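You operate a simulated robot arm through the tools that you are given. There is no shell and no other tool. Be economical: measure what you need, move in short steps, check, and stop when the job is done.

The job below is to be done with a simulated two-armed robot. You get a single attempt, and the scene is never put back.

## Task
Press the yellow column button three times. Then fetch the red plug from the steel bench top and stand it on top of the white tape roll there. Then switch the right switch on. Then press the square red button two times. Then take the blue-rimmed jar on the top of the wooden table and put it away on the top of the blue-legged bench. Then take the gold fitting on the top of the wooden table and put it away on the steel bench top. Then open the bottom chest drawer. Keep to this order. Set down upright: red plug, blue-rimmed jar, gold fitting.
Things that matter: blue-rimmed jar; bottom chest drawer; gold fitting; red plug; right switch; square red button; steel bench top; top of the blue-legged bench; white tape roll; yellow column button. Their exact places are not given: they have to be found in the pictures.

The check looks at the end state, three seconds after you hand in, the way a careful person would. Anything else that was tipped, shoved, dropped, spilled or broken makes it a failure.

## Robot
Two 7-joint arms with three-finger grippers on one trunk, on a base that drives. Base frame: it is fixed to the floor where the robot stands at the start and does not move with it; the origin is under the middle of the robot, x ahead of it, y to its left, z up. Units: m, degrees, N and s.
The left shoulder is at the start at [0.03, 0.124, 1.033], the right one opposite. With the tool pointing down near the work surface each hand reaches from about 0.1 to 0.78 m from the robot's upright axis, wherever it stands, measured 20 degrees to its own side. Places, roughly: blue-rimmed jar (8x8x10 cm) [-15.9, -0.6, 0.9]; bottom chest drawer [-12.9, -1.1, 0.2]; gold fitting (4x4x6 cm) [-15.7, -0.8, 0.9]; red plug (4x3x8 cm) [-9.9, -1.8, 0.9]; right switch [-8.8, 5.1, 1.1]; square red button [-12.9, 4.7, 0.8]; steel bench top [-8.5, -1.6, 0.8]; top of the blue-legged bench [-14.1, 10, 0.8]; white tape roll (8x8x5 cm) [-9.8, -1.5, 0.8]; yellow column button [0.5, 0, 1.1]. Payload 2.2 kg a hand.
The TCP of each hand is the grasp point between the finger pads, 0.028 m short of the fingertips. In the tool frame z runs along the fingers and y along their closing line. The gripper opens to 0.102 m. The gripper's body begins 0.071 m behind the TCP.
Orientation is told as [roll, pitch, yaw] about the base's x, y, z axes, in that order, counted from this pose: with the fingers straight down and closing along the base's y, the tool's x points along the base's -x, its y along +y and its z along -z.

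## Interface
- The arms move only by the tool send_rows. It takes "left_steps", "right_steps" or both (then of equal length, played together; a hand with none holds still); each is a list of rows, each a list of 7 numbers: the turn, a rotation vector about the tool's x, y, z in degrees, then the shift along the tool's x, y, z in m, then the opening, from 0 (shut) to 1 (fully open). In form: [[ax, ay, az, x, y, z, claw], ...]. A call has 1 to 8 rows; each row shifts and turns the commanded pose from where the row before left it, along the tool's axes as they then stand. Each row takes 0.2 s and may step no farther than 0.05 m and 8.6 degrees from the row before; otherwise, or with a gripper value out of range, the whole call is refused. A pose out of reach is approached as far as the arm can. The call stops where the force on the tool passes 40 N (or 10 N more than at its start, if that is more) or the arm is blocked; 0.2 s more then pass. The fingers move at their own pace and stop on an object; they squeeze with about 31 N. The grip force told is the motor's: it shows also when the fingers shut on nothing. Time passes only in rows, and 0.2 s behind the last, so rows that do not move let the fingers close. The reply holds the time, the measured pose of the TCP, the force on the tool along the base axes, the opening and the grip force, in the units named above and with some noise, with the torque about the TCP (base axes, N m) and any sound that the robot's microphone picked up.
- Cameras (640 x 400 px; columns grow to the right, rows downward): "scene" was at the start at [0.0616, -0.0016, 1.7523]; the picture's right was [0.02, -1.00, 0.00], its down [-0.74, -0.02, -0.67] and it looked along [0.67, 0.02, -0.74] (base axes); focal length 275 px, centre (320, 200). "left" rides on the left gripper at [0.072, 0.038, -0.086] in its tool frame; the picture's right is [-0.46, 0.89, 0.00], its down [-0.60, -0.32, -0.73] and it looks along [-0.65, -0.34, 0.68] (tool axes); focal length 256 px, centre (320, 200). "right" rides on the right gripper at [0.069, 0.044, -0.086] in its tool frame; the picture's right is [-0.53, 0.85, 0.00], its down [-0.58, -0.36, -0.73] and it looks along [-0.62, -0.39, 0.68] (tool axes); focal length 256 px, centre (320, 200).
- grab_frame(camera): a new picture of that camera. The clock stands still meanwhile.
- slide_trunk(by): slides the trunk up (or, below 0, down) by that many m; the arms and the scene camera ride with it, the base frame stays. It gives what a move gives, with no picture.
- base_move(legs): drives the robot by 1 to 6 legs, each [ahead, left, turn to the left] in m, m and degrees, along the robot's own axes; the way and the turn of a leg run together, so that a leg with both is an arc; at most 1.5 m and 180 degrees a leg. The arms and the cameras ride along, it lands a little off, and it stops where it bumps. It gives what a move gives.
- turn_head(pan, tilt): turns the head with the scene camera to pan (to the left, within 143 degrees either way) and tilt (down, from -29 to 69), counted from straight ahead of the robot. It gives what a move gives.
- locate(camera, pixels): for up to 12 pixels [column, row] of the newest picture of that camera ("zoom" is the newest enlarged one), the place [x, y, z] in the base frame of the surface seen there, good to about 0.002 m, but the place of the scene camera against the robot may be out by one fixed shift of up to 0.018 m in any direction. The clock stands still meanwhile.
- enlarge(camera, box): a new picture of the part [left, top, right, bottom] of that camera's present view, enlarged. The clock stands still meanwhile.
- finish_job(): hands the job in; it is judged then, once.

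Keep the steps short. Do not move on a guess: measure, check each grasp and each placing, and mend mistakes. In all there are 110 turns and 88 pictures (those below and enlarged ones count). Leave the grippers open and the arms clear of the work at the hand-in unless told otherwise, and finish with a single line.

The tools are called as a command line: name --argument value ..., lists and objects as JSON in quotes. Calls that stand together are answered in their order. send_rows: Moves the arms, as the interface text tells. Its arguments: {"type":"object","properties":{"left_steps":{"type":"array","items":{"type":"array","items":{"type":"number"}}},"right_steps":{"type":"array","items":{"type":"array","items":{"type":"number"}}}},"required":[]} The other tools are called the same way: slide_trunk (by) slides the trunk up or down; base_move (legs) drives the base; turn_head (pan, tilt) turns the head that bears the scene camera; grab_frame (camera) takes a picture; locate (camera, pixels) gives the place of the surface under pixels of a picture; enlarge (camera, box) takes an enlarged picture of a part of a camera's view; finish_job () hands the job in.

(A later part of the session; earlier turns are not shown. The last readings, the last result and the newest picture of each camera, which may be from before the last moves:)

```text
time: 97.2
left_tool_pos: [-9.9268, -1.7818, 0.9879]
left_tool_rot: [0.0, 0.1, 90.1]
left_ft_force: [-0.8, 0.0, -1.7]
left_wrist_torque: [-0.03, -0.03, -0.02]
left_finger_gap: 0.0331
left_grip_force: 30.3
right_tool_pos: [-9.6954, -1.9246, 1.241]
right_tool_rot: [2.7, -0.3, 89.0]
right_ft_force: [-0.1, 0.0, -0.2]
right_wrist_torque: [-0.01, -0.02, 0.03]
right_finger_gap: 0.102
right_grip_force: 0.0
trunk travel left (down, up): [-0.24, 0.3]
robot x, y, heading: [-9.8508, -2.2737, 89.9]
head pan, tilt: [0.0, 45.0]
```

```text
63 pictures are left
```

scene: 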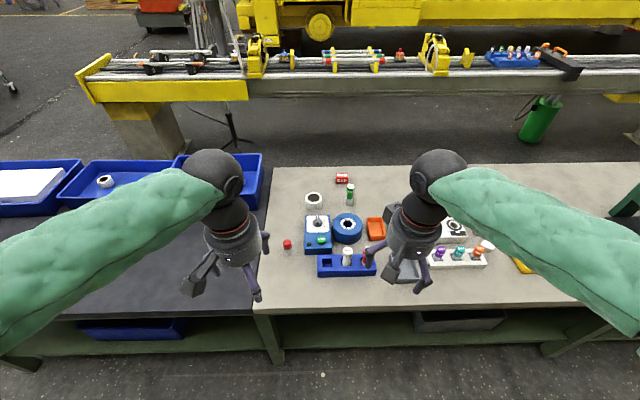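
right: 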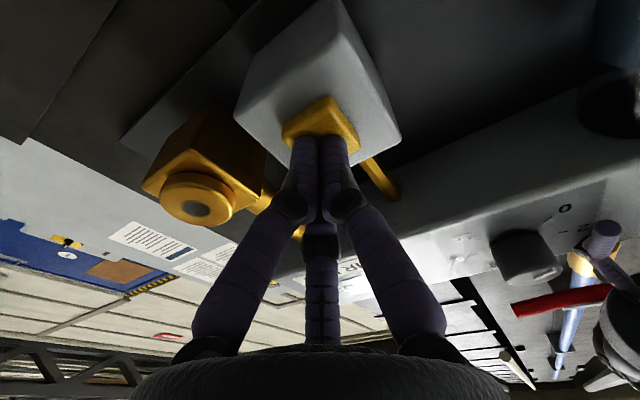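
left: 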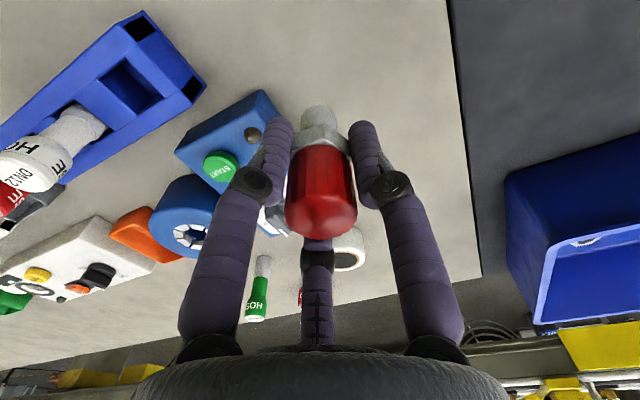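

Plug held (bottom 0.055 below TCP). Raise and carry over the tape roll centre (-9.829,-1.514).

send_rows --left_steps '[[0, 0, 0, 0, 0, -0.05, 0], [0, 0, 0, -0.0447, -0.0163, 0, 0], [0, 0, 0, -0.0447, -0.0163, 0, 0], [0, 0, 0, -0.0447, -0.0163, 0, 0], [0, 0, 0, -0.0447, -0.0163, 0, 0], [0, 0, 0, -0.0447, -0.0163, 0, 0], [0, 0, 0, -0.0447, -0.0163, 0, 0], [0, 0, 0, 0, 0, 0.03, 0]]'

grab_frame --camera "left"

```text
time: 99.0
left_tool_pos: [-9.8484, -1.5541, 1.0147]
left_tool_rot: [0.0, -0.1, 90.3]
left_ft_force: [0.7, -0.4, -1.1]
left_wrist_torque: [-0.01, 0.03, 0.0]
left_finger_gap: 0.0331
left_grip_force: 31.0
left hand out of reach, approached as far as the arm can: row 7
right_tool_pos: [-9.6961, -1.926, 1.242]
right_tool_rot: [2.6, -0.4, 89.0]
right_ft_force: [-0.1, -0.7, -0.1]
right_wrist_torque: [-0.04, -0.03, 0.02]
right_finger_gap: 0.1019
right_grip_force: 0.0
trunk travel left (down, up): [-0.24, 0.3]
robot x, y, heading: [-9.8504, -2.2765, 90.4]
head pan, tilt: [0.0, 45.0]
```

```text
62 pictures are left
```

left: 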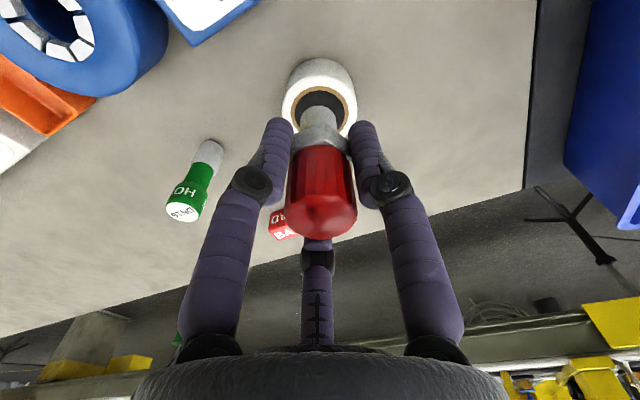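

The arm is at its reach limit 4 cm short. I inch the base ahead 0.05 m, with the plug well clear above.

base_move --legs '[[0.05, -0.015, 0]]'

grab_frame --camera "left"

locate --camera "left" --pixels '[[285, 70], [355, 100], [345, 90], [300, 100], [320, 60], [328, 86]]'

```text
time: 100.0
left_tool_pos: [-9.8315, -1.5025, 1.0119]
left_tool_rot: [0.1, 0.2, 90.1]
left_ft_force: [0.7, 0.5, -1.8]
left_wrist_torque: [-0.01, 0.03, -0.01]
left_finger_gap: 0.0331
left_grip_force: 30.6
right_tool_pos: [-9.6792, -1.872, 1.24]
right_tool_rot: [2.7, -0.2, 89.1]
right_ft_force: [0.6, 0.6, -0.3]
right_wrist_torque: [-0.04, -0.01, 0.03]
right_finger_gap: 0.1021
right_grip_force: 0.1
trunk travel left (down, up): [-0.24, 0.3]
robot x, y, heading: [-9.836, -2.226, 90.3]
head pan, tilt: [0.0, 45.0]
```

```text
61 pictures are left
```

left: 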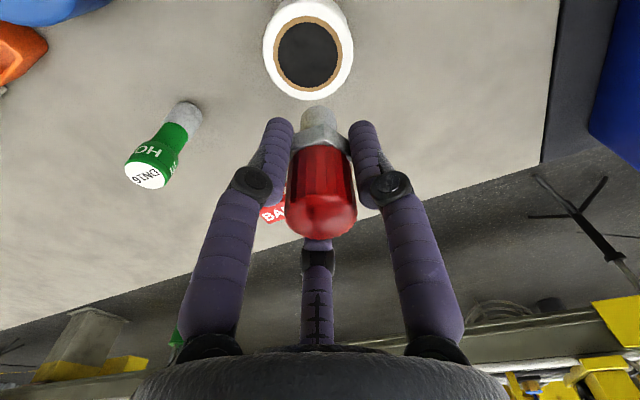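

```text
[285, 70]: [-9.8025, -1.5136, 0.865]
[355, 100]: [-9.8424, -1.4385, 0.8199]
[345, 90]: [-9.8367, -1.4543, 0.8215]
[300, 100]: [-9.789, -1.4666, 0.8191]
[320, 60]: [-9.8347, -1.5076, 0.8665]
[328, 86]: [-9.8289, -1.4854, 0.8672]
```

Measure the tape's rim accurately.

locate --camera "left" --pixels '[[308, 55], [266, 50], [350, 55], [307, 20], [307, 97], [277, 55], [340, 55], [308, 26], [308, 85]]'

```text
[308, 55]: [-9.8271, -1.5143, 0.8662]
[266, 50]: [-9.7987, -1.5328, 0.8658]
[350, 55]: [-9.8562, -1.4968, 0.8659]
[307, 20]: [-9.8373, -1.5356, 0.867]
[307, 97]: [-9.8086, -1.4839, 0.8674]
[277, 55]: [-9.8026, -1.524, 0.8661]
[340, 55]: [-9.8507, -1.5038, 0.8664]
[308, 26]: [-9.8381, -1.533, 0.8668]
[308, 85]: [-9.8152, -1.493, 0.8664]
```

Tape centre (-9.827,-1.514). Adjust and lower to about 2 cm above.

send_rows --left_steps '[[0, 0, 0, 0.0115, -0.0045, 0, 0], [0, 0, 0, 0, 0, 0.04, 0], [0, 0, 0, 0, 0, 0.025, 0], [0, 0, 0, 0, 0, 0, 0]]'

```text
time: 101.0
left_tool_pos: [-9.8265, -1.5157, 0.9479]
left_tool_rot: [0.0, 0.2, 90.2]
left_ft_force: [0.4, -0.5, -1.8]
left_wrist_torque: [0.0, 0.04, 0.03]
left_finger_gap: 0.0333
left_grip_force: 31.5
right_tool_pos: [-9.6802, -1.8733, 1.2425]
right_tool_rot: [2.8, -0.3, 89.0]
right_ft_force: [0.2, -0.1, 0.5]
right_wrist_torque: [0.0, -0.01, 0.0]
right_finger_gap: 0.1022
right_grip_force: 0.1
trunk travel left (down, up): [-0.24, 0.3]
robot x, y, heading: [-9.8343, -2.2248, 90.2]
head pan, tilt: [0.0, 45.0]
```

On centre. Lower in small steps to contact.

send_rows --left_steps '[[0, 0, 0, 0, 0, 0.018, 0], [0, 0, 0, 0, 0, 0.005, 0], [0, 0, 0, 0, 0, 0.002, 0], [0, 0, 0, 0, 0, 0, 0]]'

grab_frame --camera "left"

```text
time: 102.0
left_tool_pos: [-9.8277, -1.5134, 0.9223]
left_tool_rot: [0.0, -0.2, 90.2]
left_ft_force: [0.3, 0.8, -0.3]
left_wrist_torque: [0.02, 0.01, 0.06]
left_finger_gap: 0.0331
left_grip_force: 31.1
right_tool_pos: [-9.6791, -1.8735, 1.2419]
right_tool_rot: [2.7, -0.3, 88.9]
right_ft_force: [0.3, 0.2, -0.4]
right_wrist_torque: [0.03, 0.02, -0.01]
right_finger_gap: 0.1019
right_grip_force: 0.0
trunk travel left (down, up): [-0.24, 0.3]
robot x, y, heading: [-9.8325, -2.2248, 90.2]
head pan, tilt: [0.0, 45.0]
```

```text
60 pictures are left
```

left: 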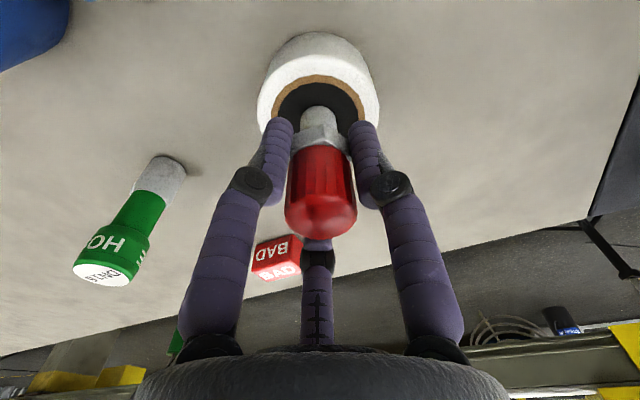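

send_rows --left_steps '[[0, 0, 0, 0, 0, 0.001, 0], [0, 0, 0, 0, 0, 0.001, 0], [0, 0, 0, 0, 0, 0, 0]]'

```text
time: 102.8
left_tool_pos: [-9.8279, -1.5134, 0.9216]
left_tool_rot: [0.1, -0.1, 90.2]
left_ft_force: [1.7, 1.6, 7.1]
left_wrist_torque: [0.23, 0.0, 0.0]
left_finger_gap: 0.0331
left_grip_force: 30.8
right_tool_pos: [-9.68, -1.8751, 1.2413]
right_tool_rot: [2.6, -0.3, 89.0]
right_ft_force: [0.2, 0.9, 0.0]
right_wrist_torque: [-0.01, -0.03, 0.03]
right_finger_gap: 0.1018
right_grip_force: 0.0
trunk travel left (down, up): [-0.24, 0.3]
robot x, y, heading: [-9.8356, -2.2218, 90.1]
head pan, tilt: [0.0, 45.0]
```

Contact felt (7 N). Ease off 1 mm, open, and lift away.

send_rows --left_steps '[[0, 0, 0, 0, 0, -0.001, 0], [0, 0, 0, 0, 0, 0, 0.5], [0, 0, 0, 0, 0, 0, 1], [0, 0, 0, 0, 0, 0, 1], [0, 0, 0, 0, 0, -0.02, 1], [0, 0, 0, 0, 0, -0.045, 1], [0, 0, 0, 0, 0, -0.045, 1], [0, 0, 0, 0, 0, -0.045, 1]]'

grab_frame --camera "left"

```text
time: 104.6
left_tool_pos: [-9.8244, -1.5164, 1.0762]
left_tool_rot: [0.1, 0.2, 90.2]
left_ft_force: [-0.1, -0.2, -0.9]
left_wrist_torque: [0.01, 0.04, 0.01]
left_finger_gap: 0.1019
left_grip_force: 0.1
right_tool_pos: [-9.679, -1.8743, 1.2425]
right_tool_rot: [2.6, -0.3, 89.1]
right_ft_force: [-0.3, -0.4, 0.4]
right_wrist_torque: [-0.02, -0.03, -0.01]
right_finger_gap: 0.1022
right_grip_force: 0.0
trunk travel left (down, up): [-0.24, 0.3]
robot x, y, heading: [-9.8361, -2.2241, 90.5]
head pan, tilt: [0.0, 45.0]
```

```text
59 pictures are left
```

left: 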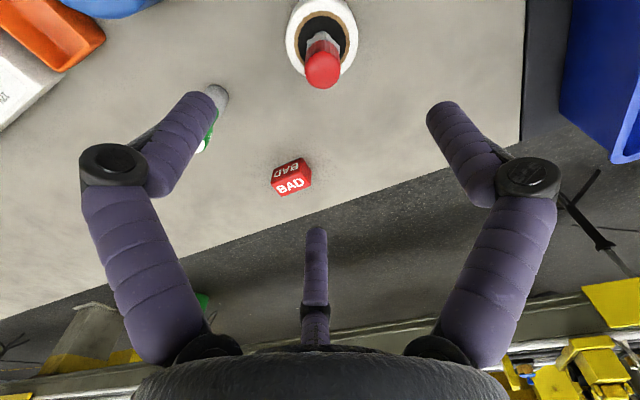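

The plug stands upright on the tape roll. I raise and retract the arm, then look at the rig's left end for a route.

send_rows --left_steps '[[0, 0, 0, 0, 0, -0.045, 1], [0, 0, 0, 0, 0, -0.045, 1], [0, 0, 0, 0.045, 0, -0.02, 1], [0, 0, 0, 0.045, 0, -0.02, 1], [0, 0, 0, 0.045, 0.01, -0.02, 1], [0, 0, 0, 0.045, 0.02, -0.01, 1], [0, 0, 0, 0.045, 0.02, 0, 1], [0, 0, 0, 0.045, 0.02, 0, 1]]'

send_rows --left_steps '[[0, 0, 0, 0.045, 0.02, 0, 1], [0, 0, 0, 0.045, 0.02, 0, 1]]'

turn_head --pan 35 --tilt 20

grab_frame --camera "scene"

```text
refused: row 5 steps farther than a row can; nothing moved
```

```text
time: 105.2
left_tool_pos: [-9.8633, -1.6096, 1.0784]
left_tool_rot: [-0.1, 0.1, 90.0]
left_ft_force: [0.6, 0.0, -1.8]
left_wrist_torque: [0.08, -0.02, -0.03]
left_finger_gap: 0.1022
left_grip_force: 0.1
right_tool_pos: [-9.6816, -1.8764, 1.2427]
right_tool_rot: [2.7, -0.4, 89.0]
right_ft_force: [-0.3, -0.9, 0.2]
right_wrist_torque: [0.07, -0.03, 0.02]
right_finger_gap: 0.1021
right_grip_force: 0.0
trunk travel left (down, up): [-0.24, 0.3]
robot x, y, heading: [-9.8341, -2.2229, 90.3]
head pan, tilt: [0.0, 45.0]
```

```text
time: 106.2
left_tool_pos: [-9.8636, -1.6072, 1.077]
left_tool_rot: [0.0, 0.1, 90.2]
left_ft_force: [0.2, -0.7, 0.2]
left_wrist_torque: [-0.02, 0.0, -0.03]
left_finger_gap: 0.1021
left_grip_force: 0.1
right_tool_pos: [-9.6802, -1.8735, 1.2414]
right_tool_rot: [2.7, -0.3, 89.0]
right_ft_force: [-0.6, 0.7, 0.8]
right_wrist_torque: [-0.04, 0.04, 0.01]
right_finger_gap: 0.1019
right_grip_force: 0.2
trunk travel left (down, up): [-0.24, 0.3]
robot x, y, heading: [-9.8351, -2.2221, 90.3]
head pan, tilt: [35.0, 20.0]
```

```text
58 pictures are left
```

scene: 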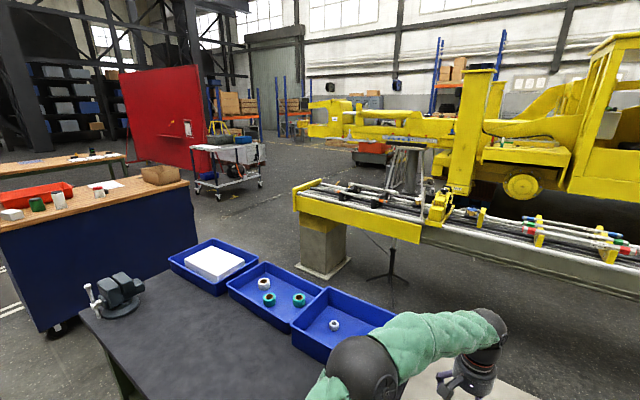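

Second try of the arm retraction; and measure route points.

locate --camera "scene" --pixels '[[300, 212], [312, 270], [345, 275], [188, 185], [240, 180], [200, 185], [385, 150], [165, 170], [480, 190], [415, 190], [320, 130], [120, 170]]'

send_rows --left_steps '[[0, 0, 0, 0, 0, -0.045, 1], [0, 0, 0, 0, 0, -0.045, 1], [0, 0, 0, 0.04, 0.02, -0.02, 1], [0, 0, 0, 0.04, 0.02, -0.02, 1], [0, 0, 0, 0.04, 0.02, -0.02, 1], [0, 0, 0, 0.045, 0.02, 0, 1], [0, 0, 0, 0.045, 0.02, 0, 1], [0, 0, 0, 0.045, 0, 0, 1]]'

turn_head --pan 0 --tilt 10

grab_frame --camera "scene"

```text
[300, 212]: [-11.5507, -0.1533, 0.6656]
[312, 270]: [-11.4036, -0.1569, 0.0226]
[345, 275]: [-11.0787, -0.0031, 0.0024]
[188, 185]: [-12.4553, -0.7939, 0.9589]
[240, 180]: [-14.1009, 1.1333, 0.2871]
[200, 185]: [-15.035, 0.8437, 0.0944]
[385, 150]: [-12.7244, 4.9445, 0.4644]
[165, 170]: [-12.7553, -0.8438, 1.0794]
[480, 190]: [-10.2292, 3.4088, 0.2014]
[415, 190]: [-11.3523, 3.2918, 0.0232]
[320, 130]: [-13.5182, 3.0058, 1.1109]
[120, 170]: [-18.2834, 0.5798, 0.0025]
```

```text
time: 108.0
left_tool_pos: [-9.9689, -1.8683, 1.2281]
left_tool_rot: [0.0, 0.0, 90.1]
left_ft_force: [-1.3, -0.2, 0.5]
left_wrist_torque: [0.04, -0.03, 0.0]
left_finger_gap: 0.1021
left_grip_force: 0.0
right_tool_pos: [-9.6807, -1.8761, 1.2423]
right_tool_rot: [2.7, -0.4, 89.0]
right_ft_force: [-0.8, 0.0, -0.2]
right_wrist_torque: [0.06, 0.03, 0.01]
right_finger_gap: 0.102
right_grip_force: 0.0
trunk travel left (down, up): [-0.24, 0.3]
robot x, y, heading: [-9.8347, -2.2242, 90.5]
head pan, tilt: [35.0, 20.0]
```

```text
time: 109.0
left_tool_pos: [-9.9672, -1.8651, 1.2284]
left_tool_rot: [0.0, 0.1, 90.3]
left_ft_force: [-0.4, 0.6, 0.6]
left_wrist_torque: [0.02, -0.01, 0.0]
left_finger_gap: 0.1022
left_grip_force: 0.1
right_tool_pos: [-9.6793, -1.8744, 1.2409]
right_tool_rot: [2.8, -0.4, 89.0]
right_ft_force: [0.6, 0.4, -0.5]
right_wrist_torque: [0.01, 0.01, -0.01]
right_finger_gap: 0.102
right_grip_force: 0.1
trunk travel left (down, up): [-0.24, 0.3]
robot x, y, heading: [-9.8382, -2.2225, 90.3]
head pan, tilt: [0.0, 10.0]
```

```text
57 pictures are left
```

scene: 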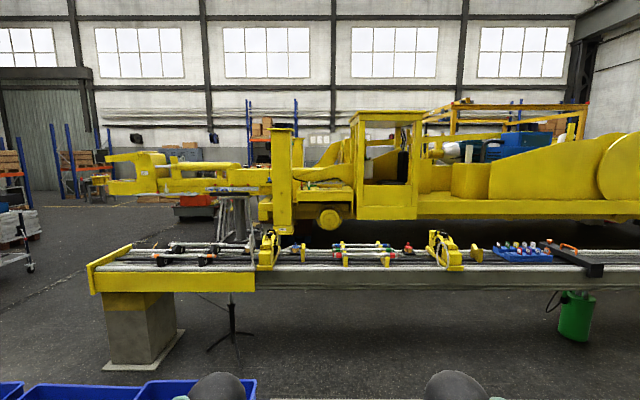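

Both plug and arm are clear. Route: back off, strafe left to x≈-11.9, go through the gap between the bench end (-11.3) and the blue cabinet (-12.45).

base_move --legs '[[-0.4, 0, 0], [0, 1.05, 0], [0, 1.02, 0]]'

turn_head --pan 0 --tilt 38

grab_frame --camera "scene"

```text
time: 121.5
left_tool_pos: [-12.0609, -2.3188, 1.2282]
left_tool_rot: [0.0, 0.1, 91.5]
left_ft_force: [0.3, -0.2, -0.1]
left_wrist_torque: [0.03, 0.02, 0.02]
left_finger_gap: 0.1021
left_grip_force: 0.1
right_tool_pos: [-11.7727, -2.3207, 1.242]
right_tool_rot: [2.7, -0.3, 90.3]
right_ft_force: [-0.4, 0.4, 0.2]
right_wrist_torque: [0.02, 0.0, -0.01]
right_finger_gap: 0.1019
right_grip_force: 0.2
trunk travel left (down, up): [-0.24, 0.3]
robot x, y, heading: [-11.9205, -2.6693, 91.8]
head pan, tilt: [0.0, 10.0]
```

```text
time: 122.4
left_tool_pos: [-12.0605, -2.3195, 1.2285]
left_tool_rot: [0.0, 0.1, 91.5]
left_ft_force: [0.0, 0.4, 0.3]
left_wrist_torque: [-0.04, -0.03, -0.01]
left_finger_gap: 0.1021
left_grip_force: 0.1
right_tool_pos: [-11.7716, -2.3207, 1.2418]
right_tool_rot: [2.7, -0.3, 90.4]
right_ft_force: [0.1, -0.8, -0.2]
right_wrist_torque: [0.0, 0.01, -0.04]
right_finger_gap: 0.1021
right_grip_force: 0.0
trunk travel left (down, up): [-0.24, 0.3]
robot x, y, heading: [-11.9166, -2.6758, 91.6]
head pan, tilt: [0.0, 38.0]
```

```text
56 pictures are left
```

scene: 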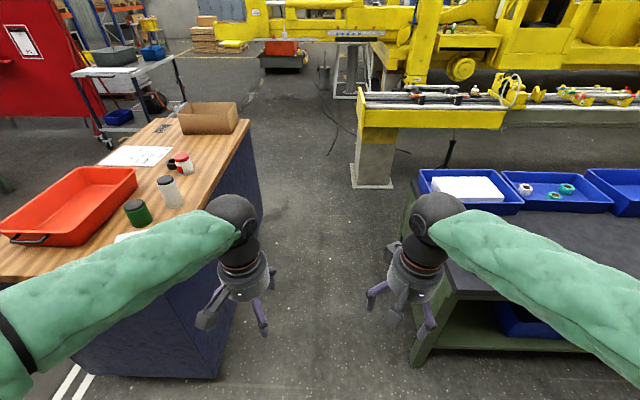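

The passage is clear; elbows ride high (z≈1.5). Drive through.

base_move --legs '[[1.5, 0, 0], [1.2, 0.05, 0], [1.2, 0, 0]]'

turn_head --pan 0 --tilt 20

grab_frame --camera "scene"

```text
time: 141.3
left_tool_pos: [-12.2033, 1.6024, 1.2273]
left_tool_rot: [-0.1, 0.1, 92.0]
left_ft_force: [0.4, -0.9, 0.5]
left_wrist_torque: [0.01, -0.01, -0.04]
left_finger_gap: 0.1021
left_grip_force: 0.0
right_tool_pos: [-11.9154, 1.6026, 1.241]
right_tool_rot: [2.8, -0.4, 90.8]
right_ft_force: [-0.1, 1.4, 0.3]
right_wrist_torque: [-0.02, -0.02, 0.02]
right_finger_gap: 0.102
right_grip_force: 0.1
trunk travel left (down, up): [-0.24, 0.3]
robot x, y, heading: [-12.0635, 1.2483, 91.8]
head pan, tilt: [0.0, 38.0]
```

```text
time: 142.1
left_tool_pos: [-12.2028, 1.6026, 1.228]
left_tool_rot: [0.0, 0.1, 92.0]
left_ft_force: [0.0, 0.1, 0.9]
left_wrist_torque: [-0.04, -0.02, -0.04]
left_finger_gap: 0.1018
left_grip_force: 0.1
right_tool_pos: [-11.9146, 1.6021, 1.2404]
right_tool_rot: [2.7, -0.3, 90.7]
right_ft_force: [0.1, -0.3, 0.5]
right_wrist_torque: [0.0, -0.01, 0.0]
right_finger_gap: 0.102
right_grip_force: 0.1
trunk travel left (down, up): [-0.24, 0.3]
robot x, y, heading: [-12.062, 1.2476, 91.6]
head pan, tilt: [0.0, 20.0]
```

```text
55 pictures are left
```

scene: 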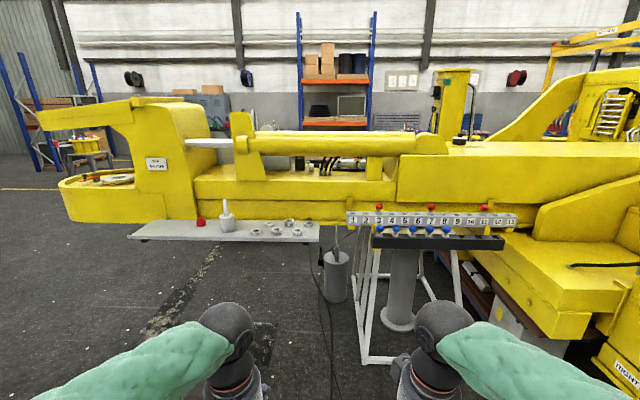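

The boom blocks straight ahead; I measure its left tip and the space beyond.

locate --camera "scene" --pixels '[[65, 200], [40, 115], [70, 220], [200, 222], [130, 238], [60, 260], [90, 160], [250, 120], [330, 125], [400, 85], [20, 190], [195, 340]]'

turn_head --pan 45 --tilt 20

grab_frame --camera "scene"

```text
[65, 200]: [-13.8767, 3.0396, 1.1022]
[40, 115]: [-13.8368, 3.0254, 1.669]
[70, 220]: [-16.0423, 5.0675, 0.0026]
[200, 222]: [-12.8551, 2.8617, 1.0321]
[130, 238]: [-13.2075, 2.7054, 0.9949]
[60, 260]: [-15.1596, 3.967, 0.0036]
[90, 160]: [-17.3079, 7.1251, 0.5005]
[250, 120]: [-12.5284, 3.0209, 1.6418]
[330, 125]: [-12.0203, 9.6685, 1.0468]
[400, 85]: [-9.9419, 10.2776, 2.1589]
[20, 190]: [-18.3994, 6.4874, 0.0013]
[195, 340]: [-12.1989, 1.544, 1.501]
```

```text
time: 143.2
left_tool_pos: [-12.2027, 1.6016, 1.2276]
left_tool_rot: [0.0, 0.2, 91.9]
left_ft_force: [-0.1, 1.1, 0.4]
left_wrist_torque: [-0.02, 0.0, -0.01]
left_finger_gap: 0.1022
left_grip_force: 0.2
right_tool_pos: [-11.9149, 1.6015, 1.2419]
right_tool_rot: [2.8, -0.3, 90.8]
right_ft_force: [1.1, 0.0, 0.3]
right_wrist_torque: [-0.01, -0.02, -0.05]
right_finger_gap: 0.1021
right_grip_force: 0.0
trunk travel left (down, up): [-0.24, 0.3]
robot x, y, heading: [-12.0598, 1.2503, 92.0]
head pan, tilt: [45.0, 20.0]
```

```text
54 pictures are left
```

scene: 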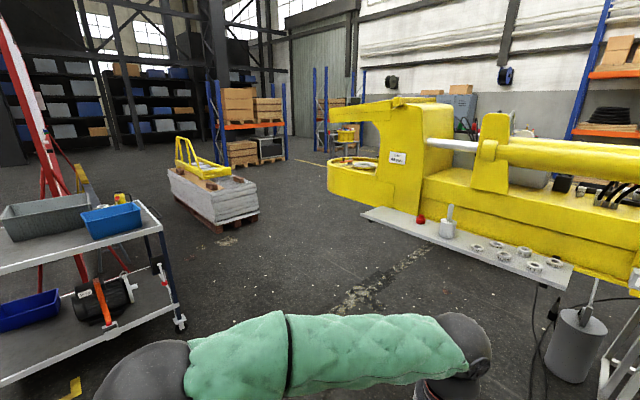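

locate --camera "scene" --pixels '[[160, 230], [180, 328], [258, 215], [225, 230], [362, 215], [328, 190], [570, 285]]'

```text
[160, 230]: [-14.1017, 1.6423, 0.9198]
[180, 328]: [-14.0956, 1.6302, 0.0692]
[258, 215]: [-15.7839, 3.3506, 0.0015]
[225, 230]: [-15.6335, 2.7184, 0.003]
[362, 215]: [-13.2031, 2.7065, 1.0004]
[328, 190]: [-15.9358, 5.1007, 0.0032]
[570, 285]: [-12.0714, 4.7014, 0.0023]
```

Path: diagonal past the cart corner (-14.1,1.64), then north at x≈-14.75 past the boom tip.

base_move --legs '[[0.69, 1.117, 0], [0.325, 0.74, 0], [0.325, 0.74, 0], [1.2, 0, -2], [1.2, 0, 0]]'

turn_head --pan -70 --tilt 20

grab_frame --camera "scene"

```text
time: 168.9
left_tool_pos: [-14.935, 5.1982, 1.2275]
left_tool_rot: [0.0, 0.1, 91.5]
left_ft_force: [-0.6, -0.9, 0.0]
left_wrist_torque: [-0.01, -0.01, 0.0]
left_finger_gap: 0.102
left_grip_force: 0.0
right_tool_pos: [-14.6462, 5.196, 1.2415]
right_tool_rot: [2.7, -0.2, 90.2]
right_ft_force: [-0.4, 0.5, -1.2]
right_wrist_torque: [-0.05, 0.0, 0.02]
right_finger_gap: 0.1019
right_grip_force: 0.0
trunk travel left (down, up): [-0.24, 0.3]
robot x, y, heading: [-14.791, 4.8438, 91.4]
head pan, tilt: [45.0, 20.0]
```

```text
time: 170.9
left_tool_pos: [-14.9355, 5.1975, 1.2275]
left_tool_rot: [0.0, 0.1, 91.5]
left_ft_force: [0.0, -0.2, 0.3]
left_wrist_torque: [0.03, -0.01, 0.01]
left_finger_gap: 0.1019
left_grip_force: 0.2
right_tool_pos: [-14.6451, 5.1962, 1.2405]
right_tool_rot: [2.8, -0.4, 90.2]
right_ft_force: [0.3, 1.2, 0.6]
right_wrist_torque: [0.03, 0.04, 0.0]
right_finger_gap: 0.1021
right_grip_force: 0.1
trunk travel left (down, up): [-0.24, 0.3]
robot x, y, heading: [-14.7947, 4.8434, 91.5]
head pan, tilt: [-70.0, 20.0]
```

```text
53 pictures are left
```

scene: 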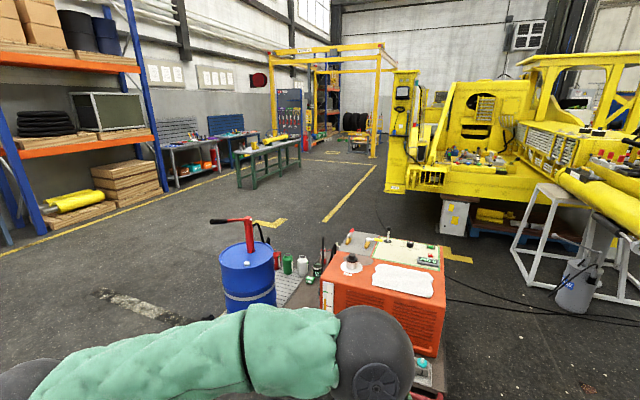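

The red welder (390,290) likely carries the square red button. The yellow column at (400,110) may have the switches. Enlarge.

enlarge --camera "scene" --box '[370, 60, 470, 200]'

locate --camera "scene" --pixels '[[400, 110], [395, 185], [390, 290], [350, 265], [440, 180], [335, 215], [245, 160], [270, 180], [300, 270], [250, 290], [425, 370], [590, 310]]'

```text
2.86 times, centred on (420, 130) of scene
```

zoom: 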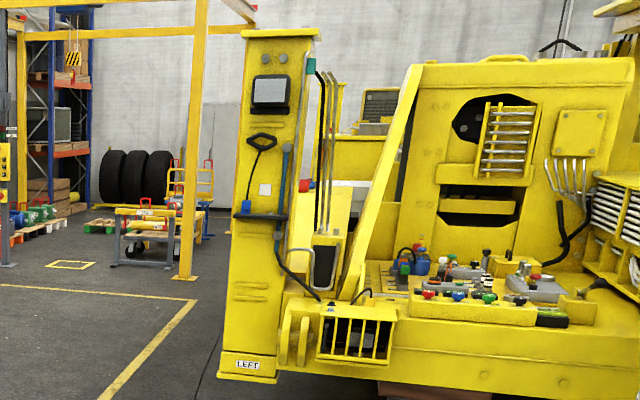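

```text
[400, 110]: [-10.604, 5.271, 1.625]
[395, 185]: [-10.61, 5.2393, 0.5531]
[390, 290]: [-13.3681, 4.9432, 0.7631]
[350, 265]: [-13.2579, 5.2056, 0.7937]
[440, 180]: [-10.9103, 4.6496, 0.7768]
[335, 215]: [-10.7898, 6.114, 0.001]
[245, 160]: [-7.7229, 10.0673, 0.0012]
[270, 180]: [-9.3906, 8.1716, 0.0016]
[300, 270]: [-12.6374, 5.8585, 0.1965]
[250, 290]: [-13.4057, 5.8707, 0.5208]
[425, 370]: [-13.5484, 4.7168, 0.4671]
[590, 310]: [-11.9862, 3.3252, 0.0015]
```

The switch should be further east on this machine's side. Drive north to y≈6.9, turn east, go along.

base_move --legs '[[1.5, 0, 0], [0.55, 0, 0], [0, 0, -91.5], [1.5, 0, 0], [1.5, 0, 0], [1.5, 0, 0]]'

turn_head --pan -55 --tilt 15

grab_frame --camera "scene"

```text
time: 206.3
left_tool_pos: [-9.9775, 6.6249, 1.2276]
left_tool_rot: [-0.1, 0.2, -5.7]
left_ft_force: [1.2, -1.0, -0.4]
left_wrist_torque: [0.02, 0.0, 0.0]
left_finger_gap: 0.1018
left_grip_force: 0.0
right_tool_pos: [-10.0153, 6.3392, 1.2423]
right_tool_rot: [2.8, -0.3, -6.9]
right_ft_force: [0.0, 0.2, -0.7]
right_wrist_torque: [0.0, 0.05, 0.01]
right_finger_gap: 0.1021
right_grip_force: 0.1
trunk travel left (down, up): [-0.24, 0.3]
robot x, y, heading: [-10.348, 6.5299, -5.6]
head pan, tilt: [-70.0, 20.0]
```

```text
time: 207.1
left_tool_pos: [-9.9772, 6.6244, 1.2279]
left_tool_rot: [-0.1, 0.2, -5.7]
left_ft_force: [0.0, -0.5, -0.1]
left_wrist_torque: [0.02, -0.02, -0.03]
left_finger_gap: 0.1022
left_grip_force: 0.1
right_tool_pos: [-10.0146, 6.3393, 1.2413]
right_tool_rot: [2.7, -0.3, -6.9]
right_ft_force: [0.2, 1.3, 0.4]
right_wrist_torque: [0.02, -0.03, -0.01]
right_finger_gap: 0.1018
right_grip_force: 0.1
trunk travel left (down, up): [-0.24, 0.3]
robot x, y, heading: [-10.3453, 6.5307, -5.5]
head pan, tilt: [-55.0, 15.0]
```

```text
51 pictures are left
```

scene: 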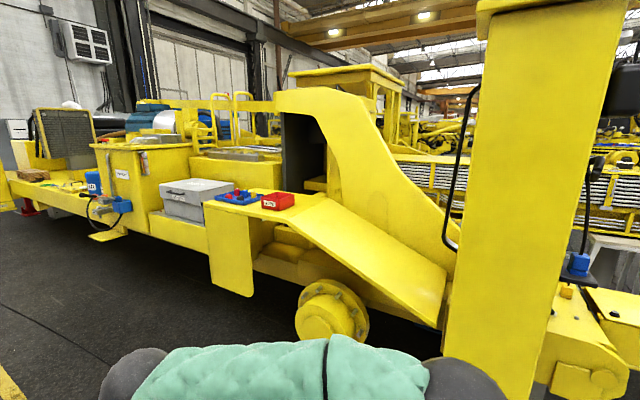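

locate --camera "scene" --pixels '[[235, 196], [278, 200], [195, 195], [300, 110], [370, 150], [340, 120], [200, 145], [350, 235], [415, 290], [330, 300], [230, 260], [120, 205]]'

enlarge --camera "scene" --box '[80, 80, 460, 320]'

```text
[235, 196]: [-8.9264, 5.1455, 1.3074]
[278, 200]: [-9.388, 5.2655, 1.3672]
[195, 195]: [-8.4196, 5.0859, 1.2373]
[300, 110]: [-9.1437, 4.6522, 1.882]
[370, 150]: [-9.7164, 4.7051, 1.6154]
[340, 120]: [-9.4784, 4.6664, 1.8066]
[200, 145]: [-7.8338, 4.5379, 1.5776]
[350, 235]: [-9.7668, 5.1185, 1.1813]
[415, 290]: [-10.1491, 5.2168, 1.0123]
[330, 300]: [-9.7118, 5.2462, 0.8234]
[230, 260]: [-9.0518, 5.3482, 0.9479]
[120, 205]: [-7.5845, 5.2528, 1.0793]
```

```text
1.67 times, centred on (270, 200) of scene
```

zoom: 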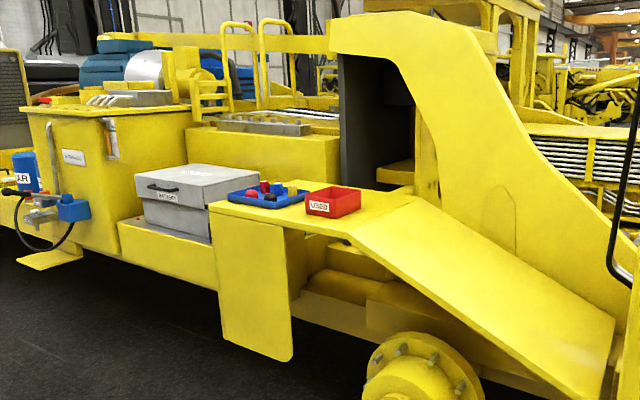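

The switch at about (-8.8,5.1,1.1) seems near the grey box/hanging plate. Go opposite it and face the machine.

base_move --legs '[[1.4, 0, 0], [0, 0, -84]]'

turn_head --pan 0 --tilt 20

grab_frame --camera "scene"

```text
time: 217.7
left_tool_pos: [-8.8245, 6.0197, 1.2279]
left_tool_rot: [0.0, 0.1, -90.8]
left_ft_force: [0.0, -0.5, -0.6]
left_wrist_torque: [0.01, -0.03, 0.02]
left_finger_gap: 0.102
left_grip_force: 0.1
right_tool_pos: [-9.1115, 6.0324, 1.2416]
right_tool_rot: [2.6, -0.3, -92.0]
right_ft_force: [-0.5, 1.5, 0.3]
right_wrist_torque: [-0.01, -0.03, 0.0]
right_finger_gap: 0.102
right_grip_force: 0.1
trunk travel left (down, up): [-0.24, 0.3]
robot x, y, heading: [-8.9516, 6.3751, -91.0]
head pan, tilt: [-55.0, 15.0]
```

```text
time: 218.9
left_tool_pos: [-8.8241, 6.0201, 1.2289]
left_tool_rot: [0.0, 0.1, -90.8]
left_ft_force: [-0.1, 0.1, 1.3]
left_wrist_torque: [0.02, 0.01, 0.0]
left_finger_gap: 0.1021
left_grip_force: 0.0
right_tool_pos: [-9.1115, 6.033, 1.2414]
right_tool_rot: [2.7, -0.2, -91.9]
right_ft_force: [-0.4, -0.2, 0.1]
right_wrist_torque: [0.0, 0.0, -0.01]
right_finger_gap: 0.102
right_grip_force: 0.1
trunk travel left (down, up): [-0.24, 0.3]
robot x, y, heading: [-8.9523, 6.3768, -90.7]
head pan, tilt: [0.0, 20.0]
```

```text
49 pictures are left
```

scene: 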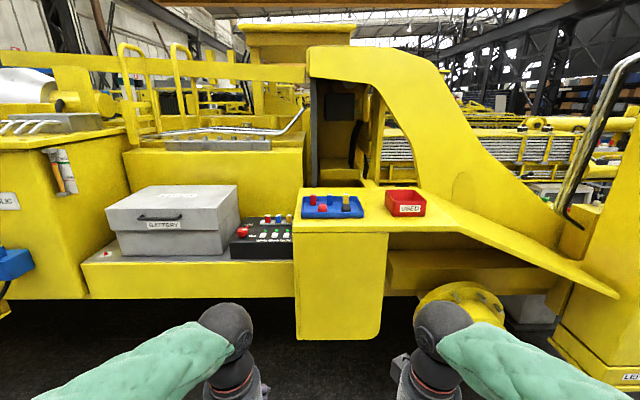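

A black switch panel is at (263,237). Enlarge it.

enlarge --camera "scene" --box '[220, 195, 310, 270]'

locate --camera "zoom" --pixels '[[155, 260], [320, 260], [430, 260], [520, 255], [330, 180], [400, 165], [470, 150], [330, 320], [500, 300], [250, 210], [100, 330], [540, 130]]'

```text
5.33 times, centred on (265, 232) of scene
```

zoom: 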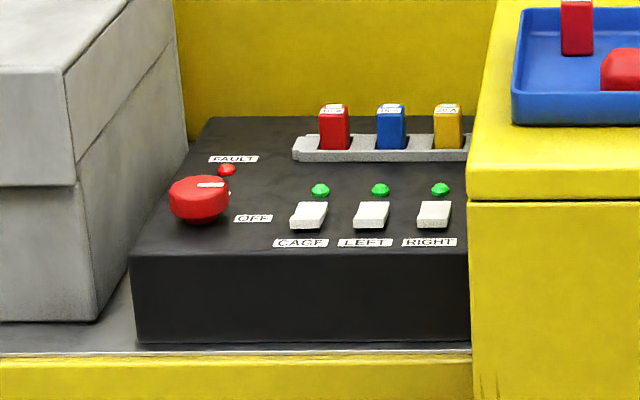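

```text
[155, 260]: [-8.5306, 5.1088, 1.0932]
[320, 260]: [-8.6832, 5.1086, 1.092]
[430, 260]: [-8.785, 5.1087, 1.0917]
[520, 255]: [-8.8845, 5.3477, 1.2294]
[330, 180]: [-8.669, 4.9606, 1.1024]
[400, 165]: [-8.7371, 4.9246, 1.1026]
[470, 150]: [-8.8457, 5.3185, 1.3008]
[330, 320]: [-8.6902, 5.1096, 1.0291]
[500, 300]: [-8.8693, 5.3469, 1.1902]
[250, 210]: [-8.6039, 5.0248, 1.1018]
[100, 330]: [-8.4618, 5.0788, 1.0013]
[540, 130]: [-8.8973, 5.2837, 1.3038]
```

The right switch is a rocker near (-8.785,5.05,1.11), right beside the fender wall. I raise the trunk so hands clear everything, then drive closer.

slide_trunk --by 0.25

base_move --legs '[[0.6, 0.06, 0]]'

turn_head --pan 12 --tilt 45

enlarge --camera "scene" --box '[220, 60, 480, 260]'

grab_frame --camera "left"

```text
time: 221.5
left_tool_pos: [-8.8233, 6.0203, 1.4777]
left_tool_rot: [0.0, 0.2, -90.9]
left_ft_force: [-0.4, 0.2, -1.2]
left_wrist_torque: [0.04, -0.01, 0.01]
left_finger_gap: 0.102
left_grip_force: 0.2
right_tool_pos: [-9.1111, 6.0336, 1.4915]
right_tool_rot: [2.7, -0.3, -92.0]
right_ft_force: [1.3, 0.1, -0.4]
right_wrist_torque: [0.02, -0.02, -0.01]
right_finger_gap: 0.1019
right_grip_force: 0.1
trunk travel left (down, up): [-0.49, 0.05]
robot x, y, heading: [-8.9519, 6.377, -90.7]
head pan, tilt: [0.0, 20.0]
```

```text
time: 224.9
left_tool_pos: [-8.7809, 5.4309, 1.4781]
left_tool_rot: [0.0, 0.0, -91.5]
left_ft_force: [-0.5, -0.2, -0.3]
left_wrist_torque: [-0.04, 0.0, -0.02]
left_finger_gap: 0.1021
left_grip_force: 0.1
right_tool_pos: [-9.0678, 5.4464, 1.4918]
right_tool_rot: [2.7, -0.3, -92.7]
right_ft_force: [-0.3, 0.9, -0.1]
right_wrist_torque: [0.0, 0.05, 0.0]
right_finger_gap: 0.1022
right_grip_force: 0.2
trunk travel left (down, up): [-0.49, 0.05]
robot x, y, heading: [-8.9069, 5.7873, -91.5]
head pan, tilt: [0.0, 20.0]
```

```text
time: 225.8
left_tool_pos: [-8.78, 5.4289, 1.4789]
left_tool_rot: [0.0, 0.0, -91.6]
left_ft_force: [0.1, 0.2, 0.2]
left_wrist_torque: [-0.02, -0.01, -0.02]
left_finger_gap: 0.102
left_grip_force: 0.1
right_tool_pos: [-9.0677, 5.4474, 1.4918]
right_tool_rot: [2.6, -0.2, -92.7]
right_ft_force: [0.0, -0.3, -0.9]
right_wrist_torque: [-0.02, -0.01, -0.03]
right_finger_gap: 0.102
right_grip_force: 0.1
trunk travel left (down, up): [-0.49, 0.05]
robot x, y, heading: [-8.9008, 5.7921, -91.5]
head pan, tilt: [12.0, 45.0]
```

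```text
2.00 times, centred on (350, 160) of scene
```

zoom: 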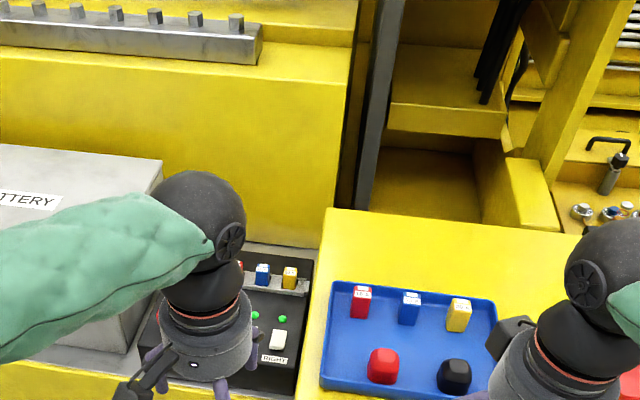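

```text
46 pictures are left
```

left: 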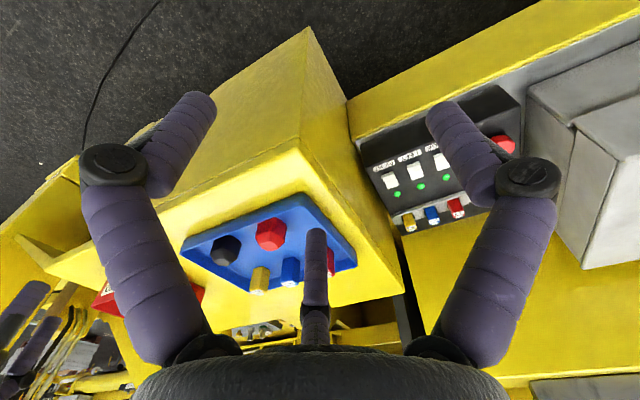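

Enlarge the left camera on the switch panel and measure the right switch (390,180).

enlarge --camera "left" --box '[350, 110, 470, 230]'

locate --camera "left" --pixels '[[385, 172], [390, 180], [394, 187], [384, 182], [396, 179], [395, 196], [372, 175], [350, 150], [300, 140], [390, 240], [416, 171], [380, 200]]'

```text
3.33 times, centred on (410, 170) of left
```

zoom: 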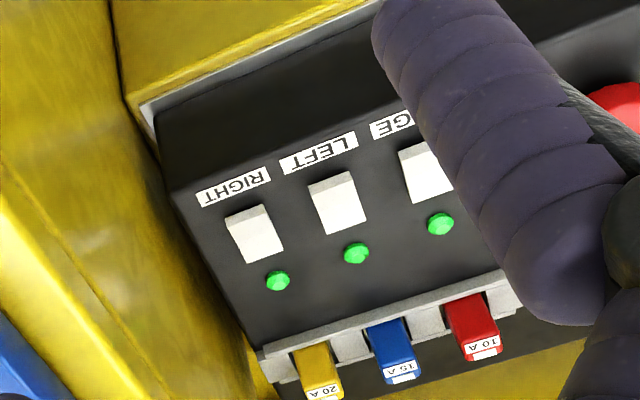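

```text
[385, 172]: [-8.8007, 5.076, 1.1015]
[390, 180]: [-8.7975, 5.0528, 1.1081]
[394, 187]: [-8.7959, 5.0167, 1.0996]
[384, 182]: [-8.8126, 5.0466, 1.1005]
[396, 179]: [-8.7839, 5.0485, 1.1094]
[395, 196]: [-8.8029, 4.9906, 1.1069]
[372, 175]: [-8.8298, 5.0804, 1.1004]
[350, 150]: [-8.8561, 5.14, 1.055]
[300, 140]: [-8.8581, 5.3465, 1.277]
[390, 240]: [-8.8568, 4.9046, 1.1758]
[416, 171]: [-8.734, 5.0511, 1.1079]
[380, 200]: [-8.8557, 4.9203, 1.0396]
```

locate --camera "zoom" --pixels '[[250, 218], [232, 222], [263, 212], [250, 235], [262, 258], [246, 262], [280, 246], [325, 184], [342, 228], [420, 152], [432, 195], [248, 208]]'

enlarge --camera "left" --box '[370, 155, 420, 205]'

```text
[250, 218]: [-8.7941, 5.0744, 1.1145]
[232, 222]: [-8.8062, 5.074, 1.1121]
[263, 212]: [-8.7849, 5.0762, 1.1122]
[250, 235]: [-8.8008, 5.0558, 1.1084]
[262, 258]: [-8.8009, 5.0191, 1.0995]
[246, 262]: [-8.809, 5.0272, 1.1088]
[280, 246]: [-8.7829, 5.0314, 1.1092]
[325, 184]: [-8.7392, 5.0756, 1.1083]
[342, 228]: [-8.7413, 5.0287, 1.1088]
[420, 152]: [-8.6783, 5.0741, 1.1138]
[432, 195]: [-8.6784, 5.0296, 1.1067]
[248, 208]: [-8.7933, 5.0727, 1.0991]
```

```text
8.00 times, centred on (395, 180) of left
```

zoom: 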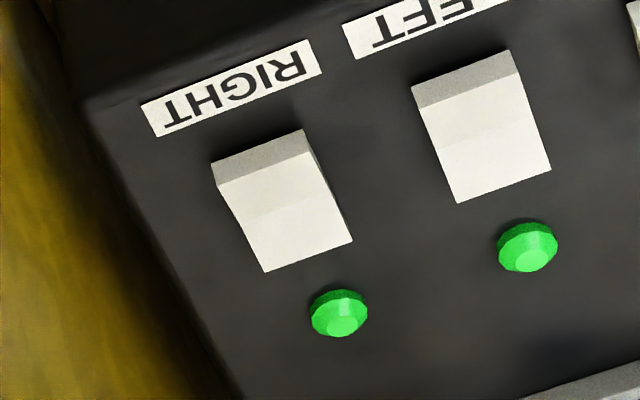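

The rocker's front edge (y≈5.075) is raised, so pressing the front flips it. I turn the left hand 90° so its narrow side faces the wall, fingers shut.

send_rows --left_steps '[[0, 0, 8.5, 0, 0, 0, 0], [0, 0, 8.5, 0, 0, 0, 0], [0, 0, 8.5, 0, 0, 0, 0], [0, 0, 8.5, 0, 0, 0, 0], [0, 0, 8.5, 0, 0, 0, 0], [0, 0, 8.5, 0, 0, 0, 0], [0, 0, 8.5, 0, 0, 0, 0], [0, 0, 8.5, 0, 0, 0, 0]]'

send_rows --left_steps '[[0, 0, 8.5, 0, 0, 0, 0], [0, 0, 8.5, 0, 0, 0, 0], [0, 0, 3.5, 0, 0, 0, 0], [0, 0, 0, 0, 0, 0, 0]]'

```text
time: 227.6
left_tool_pos: [-8.7798, 5.4288, 1.478]
left_tool_rot: [0.0, 0.1, -159.6]
left_ft_force: [-1.1, 0.3, -0.2]
left_wrist_torque: [-0.04, -0.02, 0.0]
left_finger_gap: 0.0022
left_grip_force: 31.2
right_tool_pos: [-9.068, 5.4479, 1.4915]
right_tool_rot: [2.8, -0.3, -92.8]
right_ft_force: [0.1, 0.3, -0.1]
right_wrist_torque: [0.0, -0.03, -0.01]
right_finger_gap: 0.1023
right_grip_force: 0.1
trunk travel left (down, up): [-0.49, 0.05]
robot x, y, heading: [-8.9042, 5.7918, -91.5]
head pan, tilt: [12.0, 45.0]
```

```text
time: 228.6
left_tool_pos: [-8.7809, 5.4292, 1.4772]
left_tool_rot: [-0.2, 0.1, 179.9]
left_ft_force: [0.3, -0.1, -0.1]
left_wrist_torque: [-0.01, 0.02, -0.04]
left_finger_gap: 0.0022
left_grip_force: 31.5
right_tool_pos: [-9.0685, 5.4471, 1.4914]
right_tool_rot: [2.7, -0.3, -92.6]
right_ft_force: [-0.5, -0.7, -0.3]
right_wrist_torque: [-0.01, -0.01, -0.02]
right_finger_gap: 0.1021
right_grip_force: 0.1
trunk travel left (down, up): [-0.49, 0.05]
robot x, y, heading: [-8.9085, 5.7883, -91.6]
head pan, tilt: [12.0, 45.0]
```

Now move over the switch front end at height.

send_rows --left_steps '[[0, 0, 0, -0.002, 0.0453, 0, 0], [0, 0, 0, -0.002, 0.0453, 0, 0], [0, 0, 0, -0.002, 0.0453, 0, 0], [0, 0, 0, -0.002, 0.0453, 0, 0], [0, 0, 0, -0.002, 0.0453, 0, 0], [0, 0, 0, -0.002, 0.0453, 0, 0], [0, 0, 0, -0.002, 0.0453, 0, 0], [0, 0, 0, -0.001, 0.0453, 0, 0]]'

grab_frame --camera "left"

```text
time: 230.4
left_tool_pos: [-8.7977, 5.0984, 1.4806]
left_tool_rot: [0.3, 0.0, -179.8]
left_ft_force: [1.1, -0.3, 3.5]
left_wrist_torque: [0.0, 0.09, -0.02]
left_finger_gap: 0.002
left_grip_force: 31.2
left hand out of reach, approached as far as the arm can: row 8
right_tool_pos: [-9.0696, 5.4445, 1.4913]
right_tool_rot: [2.7, -0.2, -92.7]
right_ft_force: [-0.9, -1.6, 0.3]
right_wrist_torque: [0.08, -0.03, -0.02]
right_finger_gap: 0.102
right_grip_force: 0.1
trunk travel left (down, up): [-0.49, 0.05]
robot x, y, heading: [-8.9016, 5.7925, -91.5]
head pan, tilt: [12.0, 45.0]
```

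```text
43 pictures are left
```

left: 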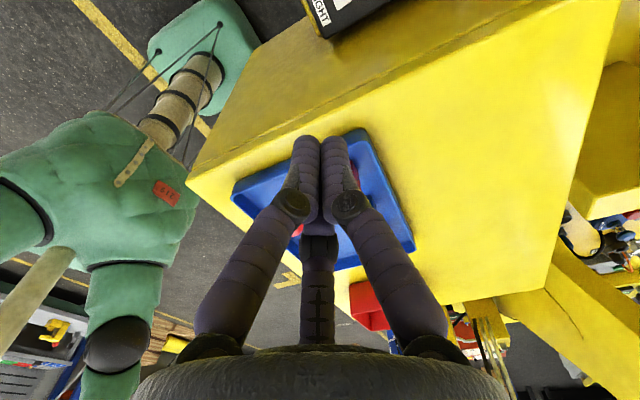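

At the reach limit, 3 cm short. Inch the base forward 0.05 m.

base_move --legs '[[0.05, 0, 0]]'

send_rows --left_steps '[[0, 0, 0, 0, 0, 0.045, 0], [0, 0, 0, 0, 0, 0.045, 0], [0, 0, 0, 0, 0, 0.045, 0], [0, 0, 0, 0, 0, 0, 0]]'

```text
time: 231.3
left_tool_pos: [-8.7978, 5.0554, 1.48]
left_tool_rot: [0.2, 0.0, 179.9]
left_ft_force: [0.5, 0.6, 0.0]
left_wrist_torque: [-0.06, 0.01, 0.01]
left_finger_gap: 0.0019
left_grip_force: 30.9
right_tool_pos: [-9.0703, 5.402, 1.4921]
right_tool_rot: [2.7, -0.5, -92.8]
right_ft_force: [0.6, 0.5, -0.8]
right_wrist_torque: [-0.02, 0.01, 0.01]
right_finger_gap: 0.1018
right_grip_force: 0.0
trunk travel left (down, up): [-0.49, 0.05]
robot x, y, heading: [-8.9044, 5.7423, -91.3]
head pan, tilt: [12.0, 45.0]
```

```text
time: 232.3
left_tool_pos: [-8.7993, 5.0541, 1.348]
left_tool_rot: [0.1, 0.1, -180.0]
left_ft_force: [-0.5, 1.1, -0.1]
left_wrist_torque: [-0.03, -0.01, 0.02]
left_finger_gap: 0.0022
left_grip_force: 31.4
right_tool_pos: [-9.07, 5.4002, 1.4928]
right_tool_rot: [2.7, -0.6, -92.8]
right_ft_force: [0.9, 0.5, 0.7]
right_wrist_torque: [-0.05, 0.01, -0.01]
right_finger_gap: 0.102
right_grip_force: 0.1
trunk travel left (down, up): [-0.49, 0.05]
robot x, y, heading: [-8.9032, 5.7401, -91.6]
head pan, tilt: [12.0, 45.0]
```

Trim 13 mm back toward the front edge, and descend to just above the switch.

send_rows --left_steps '[[0, 0, 0, 0.003, -0.013, 0, 0], [0, 0, 0, 0, 0, 0.045, 0], [0, 0, 0, 0, 0, 0.045, 0], [0, 0, 0, 0, 0, 0.045, 0], [0, 0, 0, 0, 0, 0.045, 0], [0, 0, 0, 0, 0, 0, 0]]'

grab_frame --camera "left"

grab_frame --camera "scene"

```text
time: 233.3
left_tool_pos: [-8.7961, 5.059, 1.2159]
left_tool_rot: [1.6, -0.3, -180.0]
left_ft_force: [1.5, 13.4, 18.1]
left_wrist_torque: [-1.37, 1.44, -0.78]
left_finger_gap: 0.0021
left_grip_force: 30.6
right_tool_pos: [-9.0688, 5.4, 1.4929]
right_tool_rot: [2.7, -0.4, -92.7]
right_ft_force: [-0.4, -0.1, -0.7]
right_wrist_torque: [0.03, -0.04, -0.01]
right_finger_gap: 0.102
right_grip_force: 0.1
trunk travel left (down, up): [-0.49, 0.05]
robot x, y, heading: [-8.9071, 5.7409, -91.5]
head pan, tilt: [12.0, 45.0]
stopped in row 5 (left hand): the force on the tool passed its limit at 59 N (the readings are from after the stop); the commanded pose is now the measured one
```

```text
42 pictures are left
```

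left: 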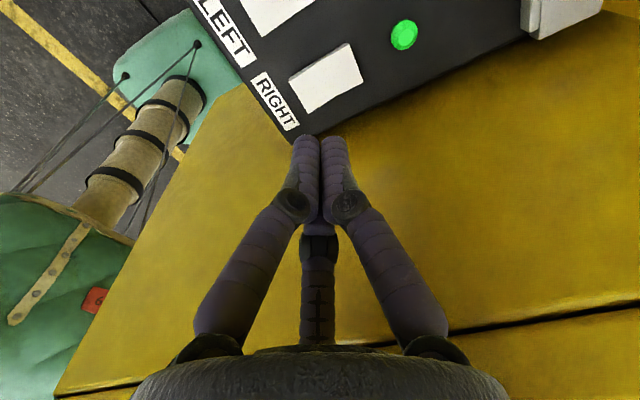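

```text
41 pictures are left
```

scene: 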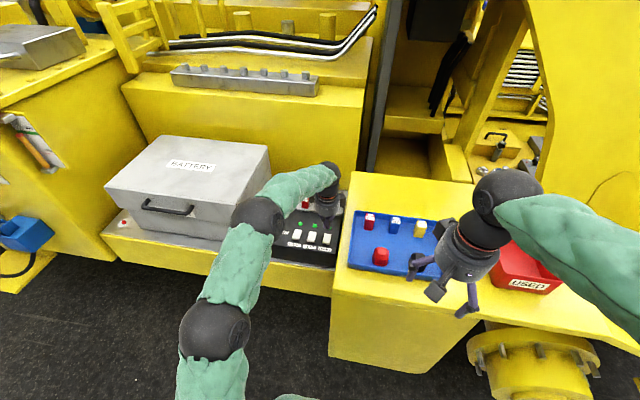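

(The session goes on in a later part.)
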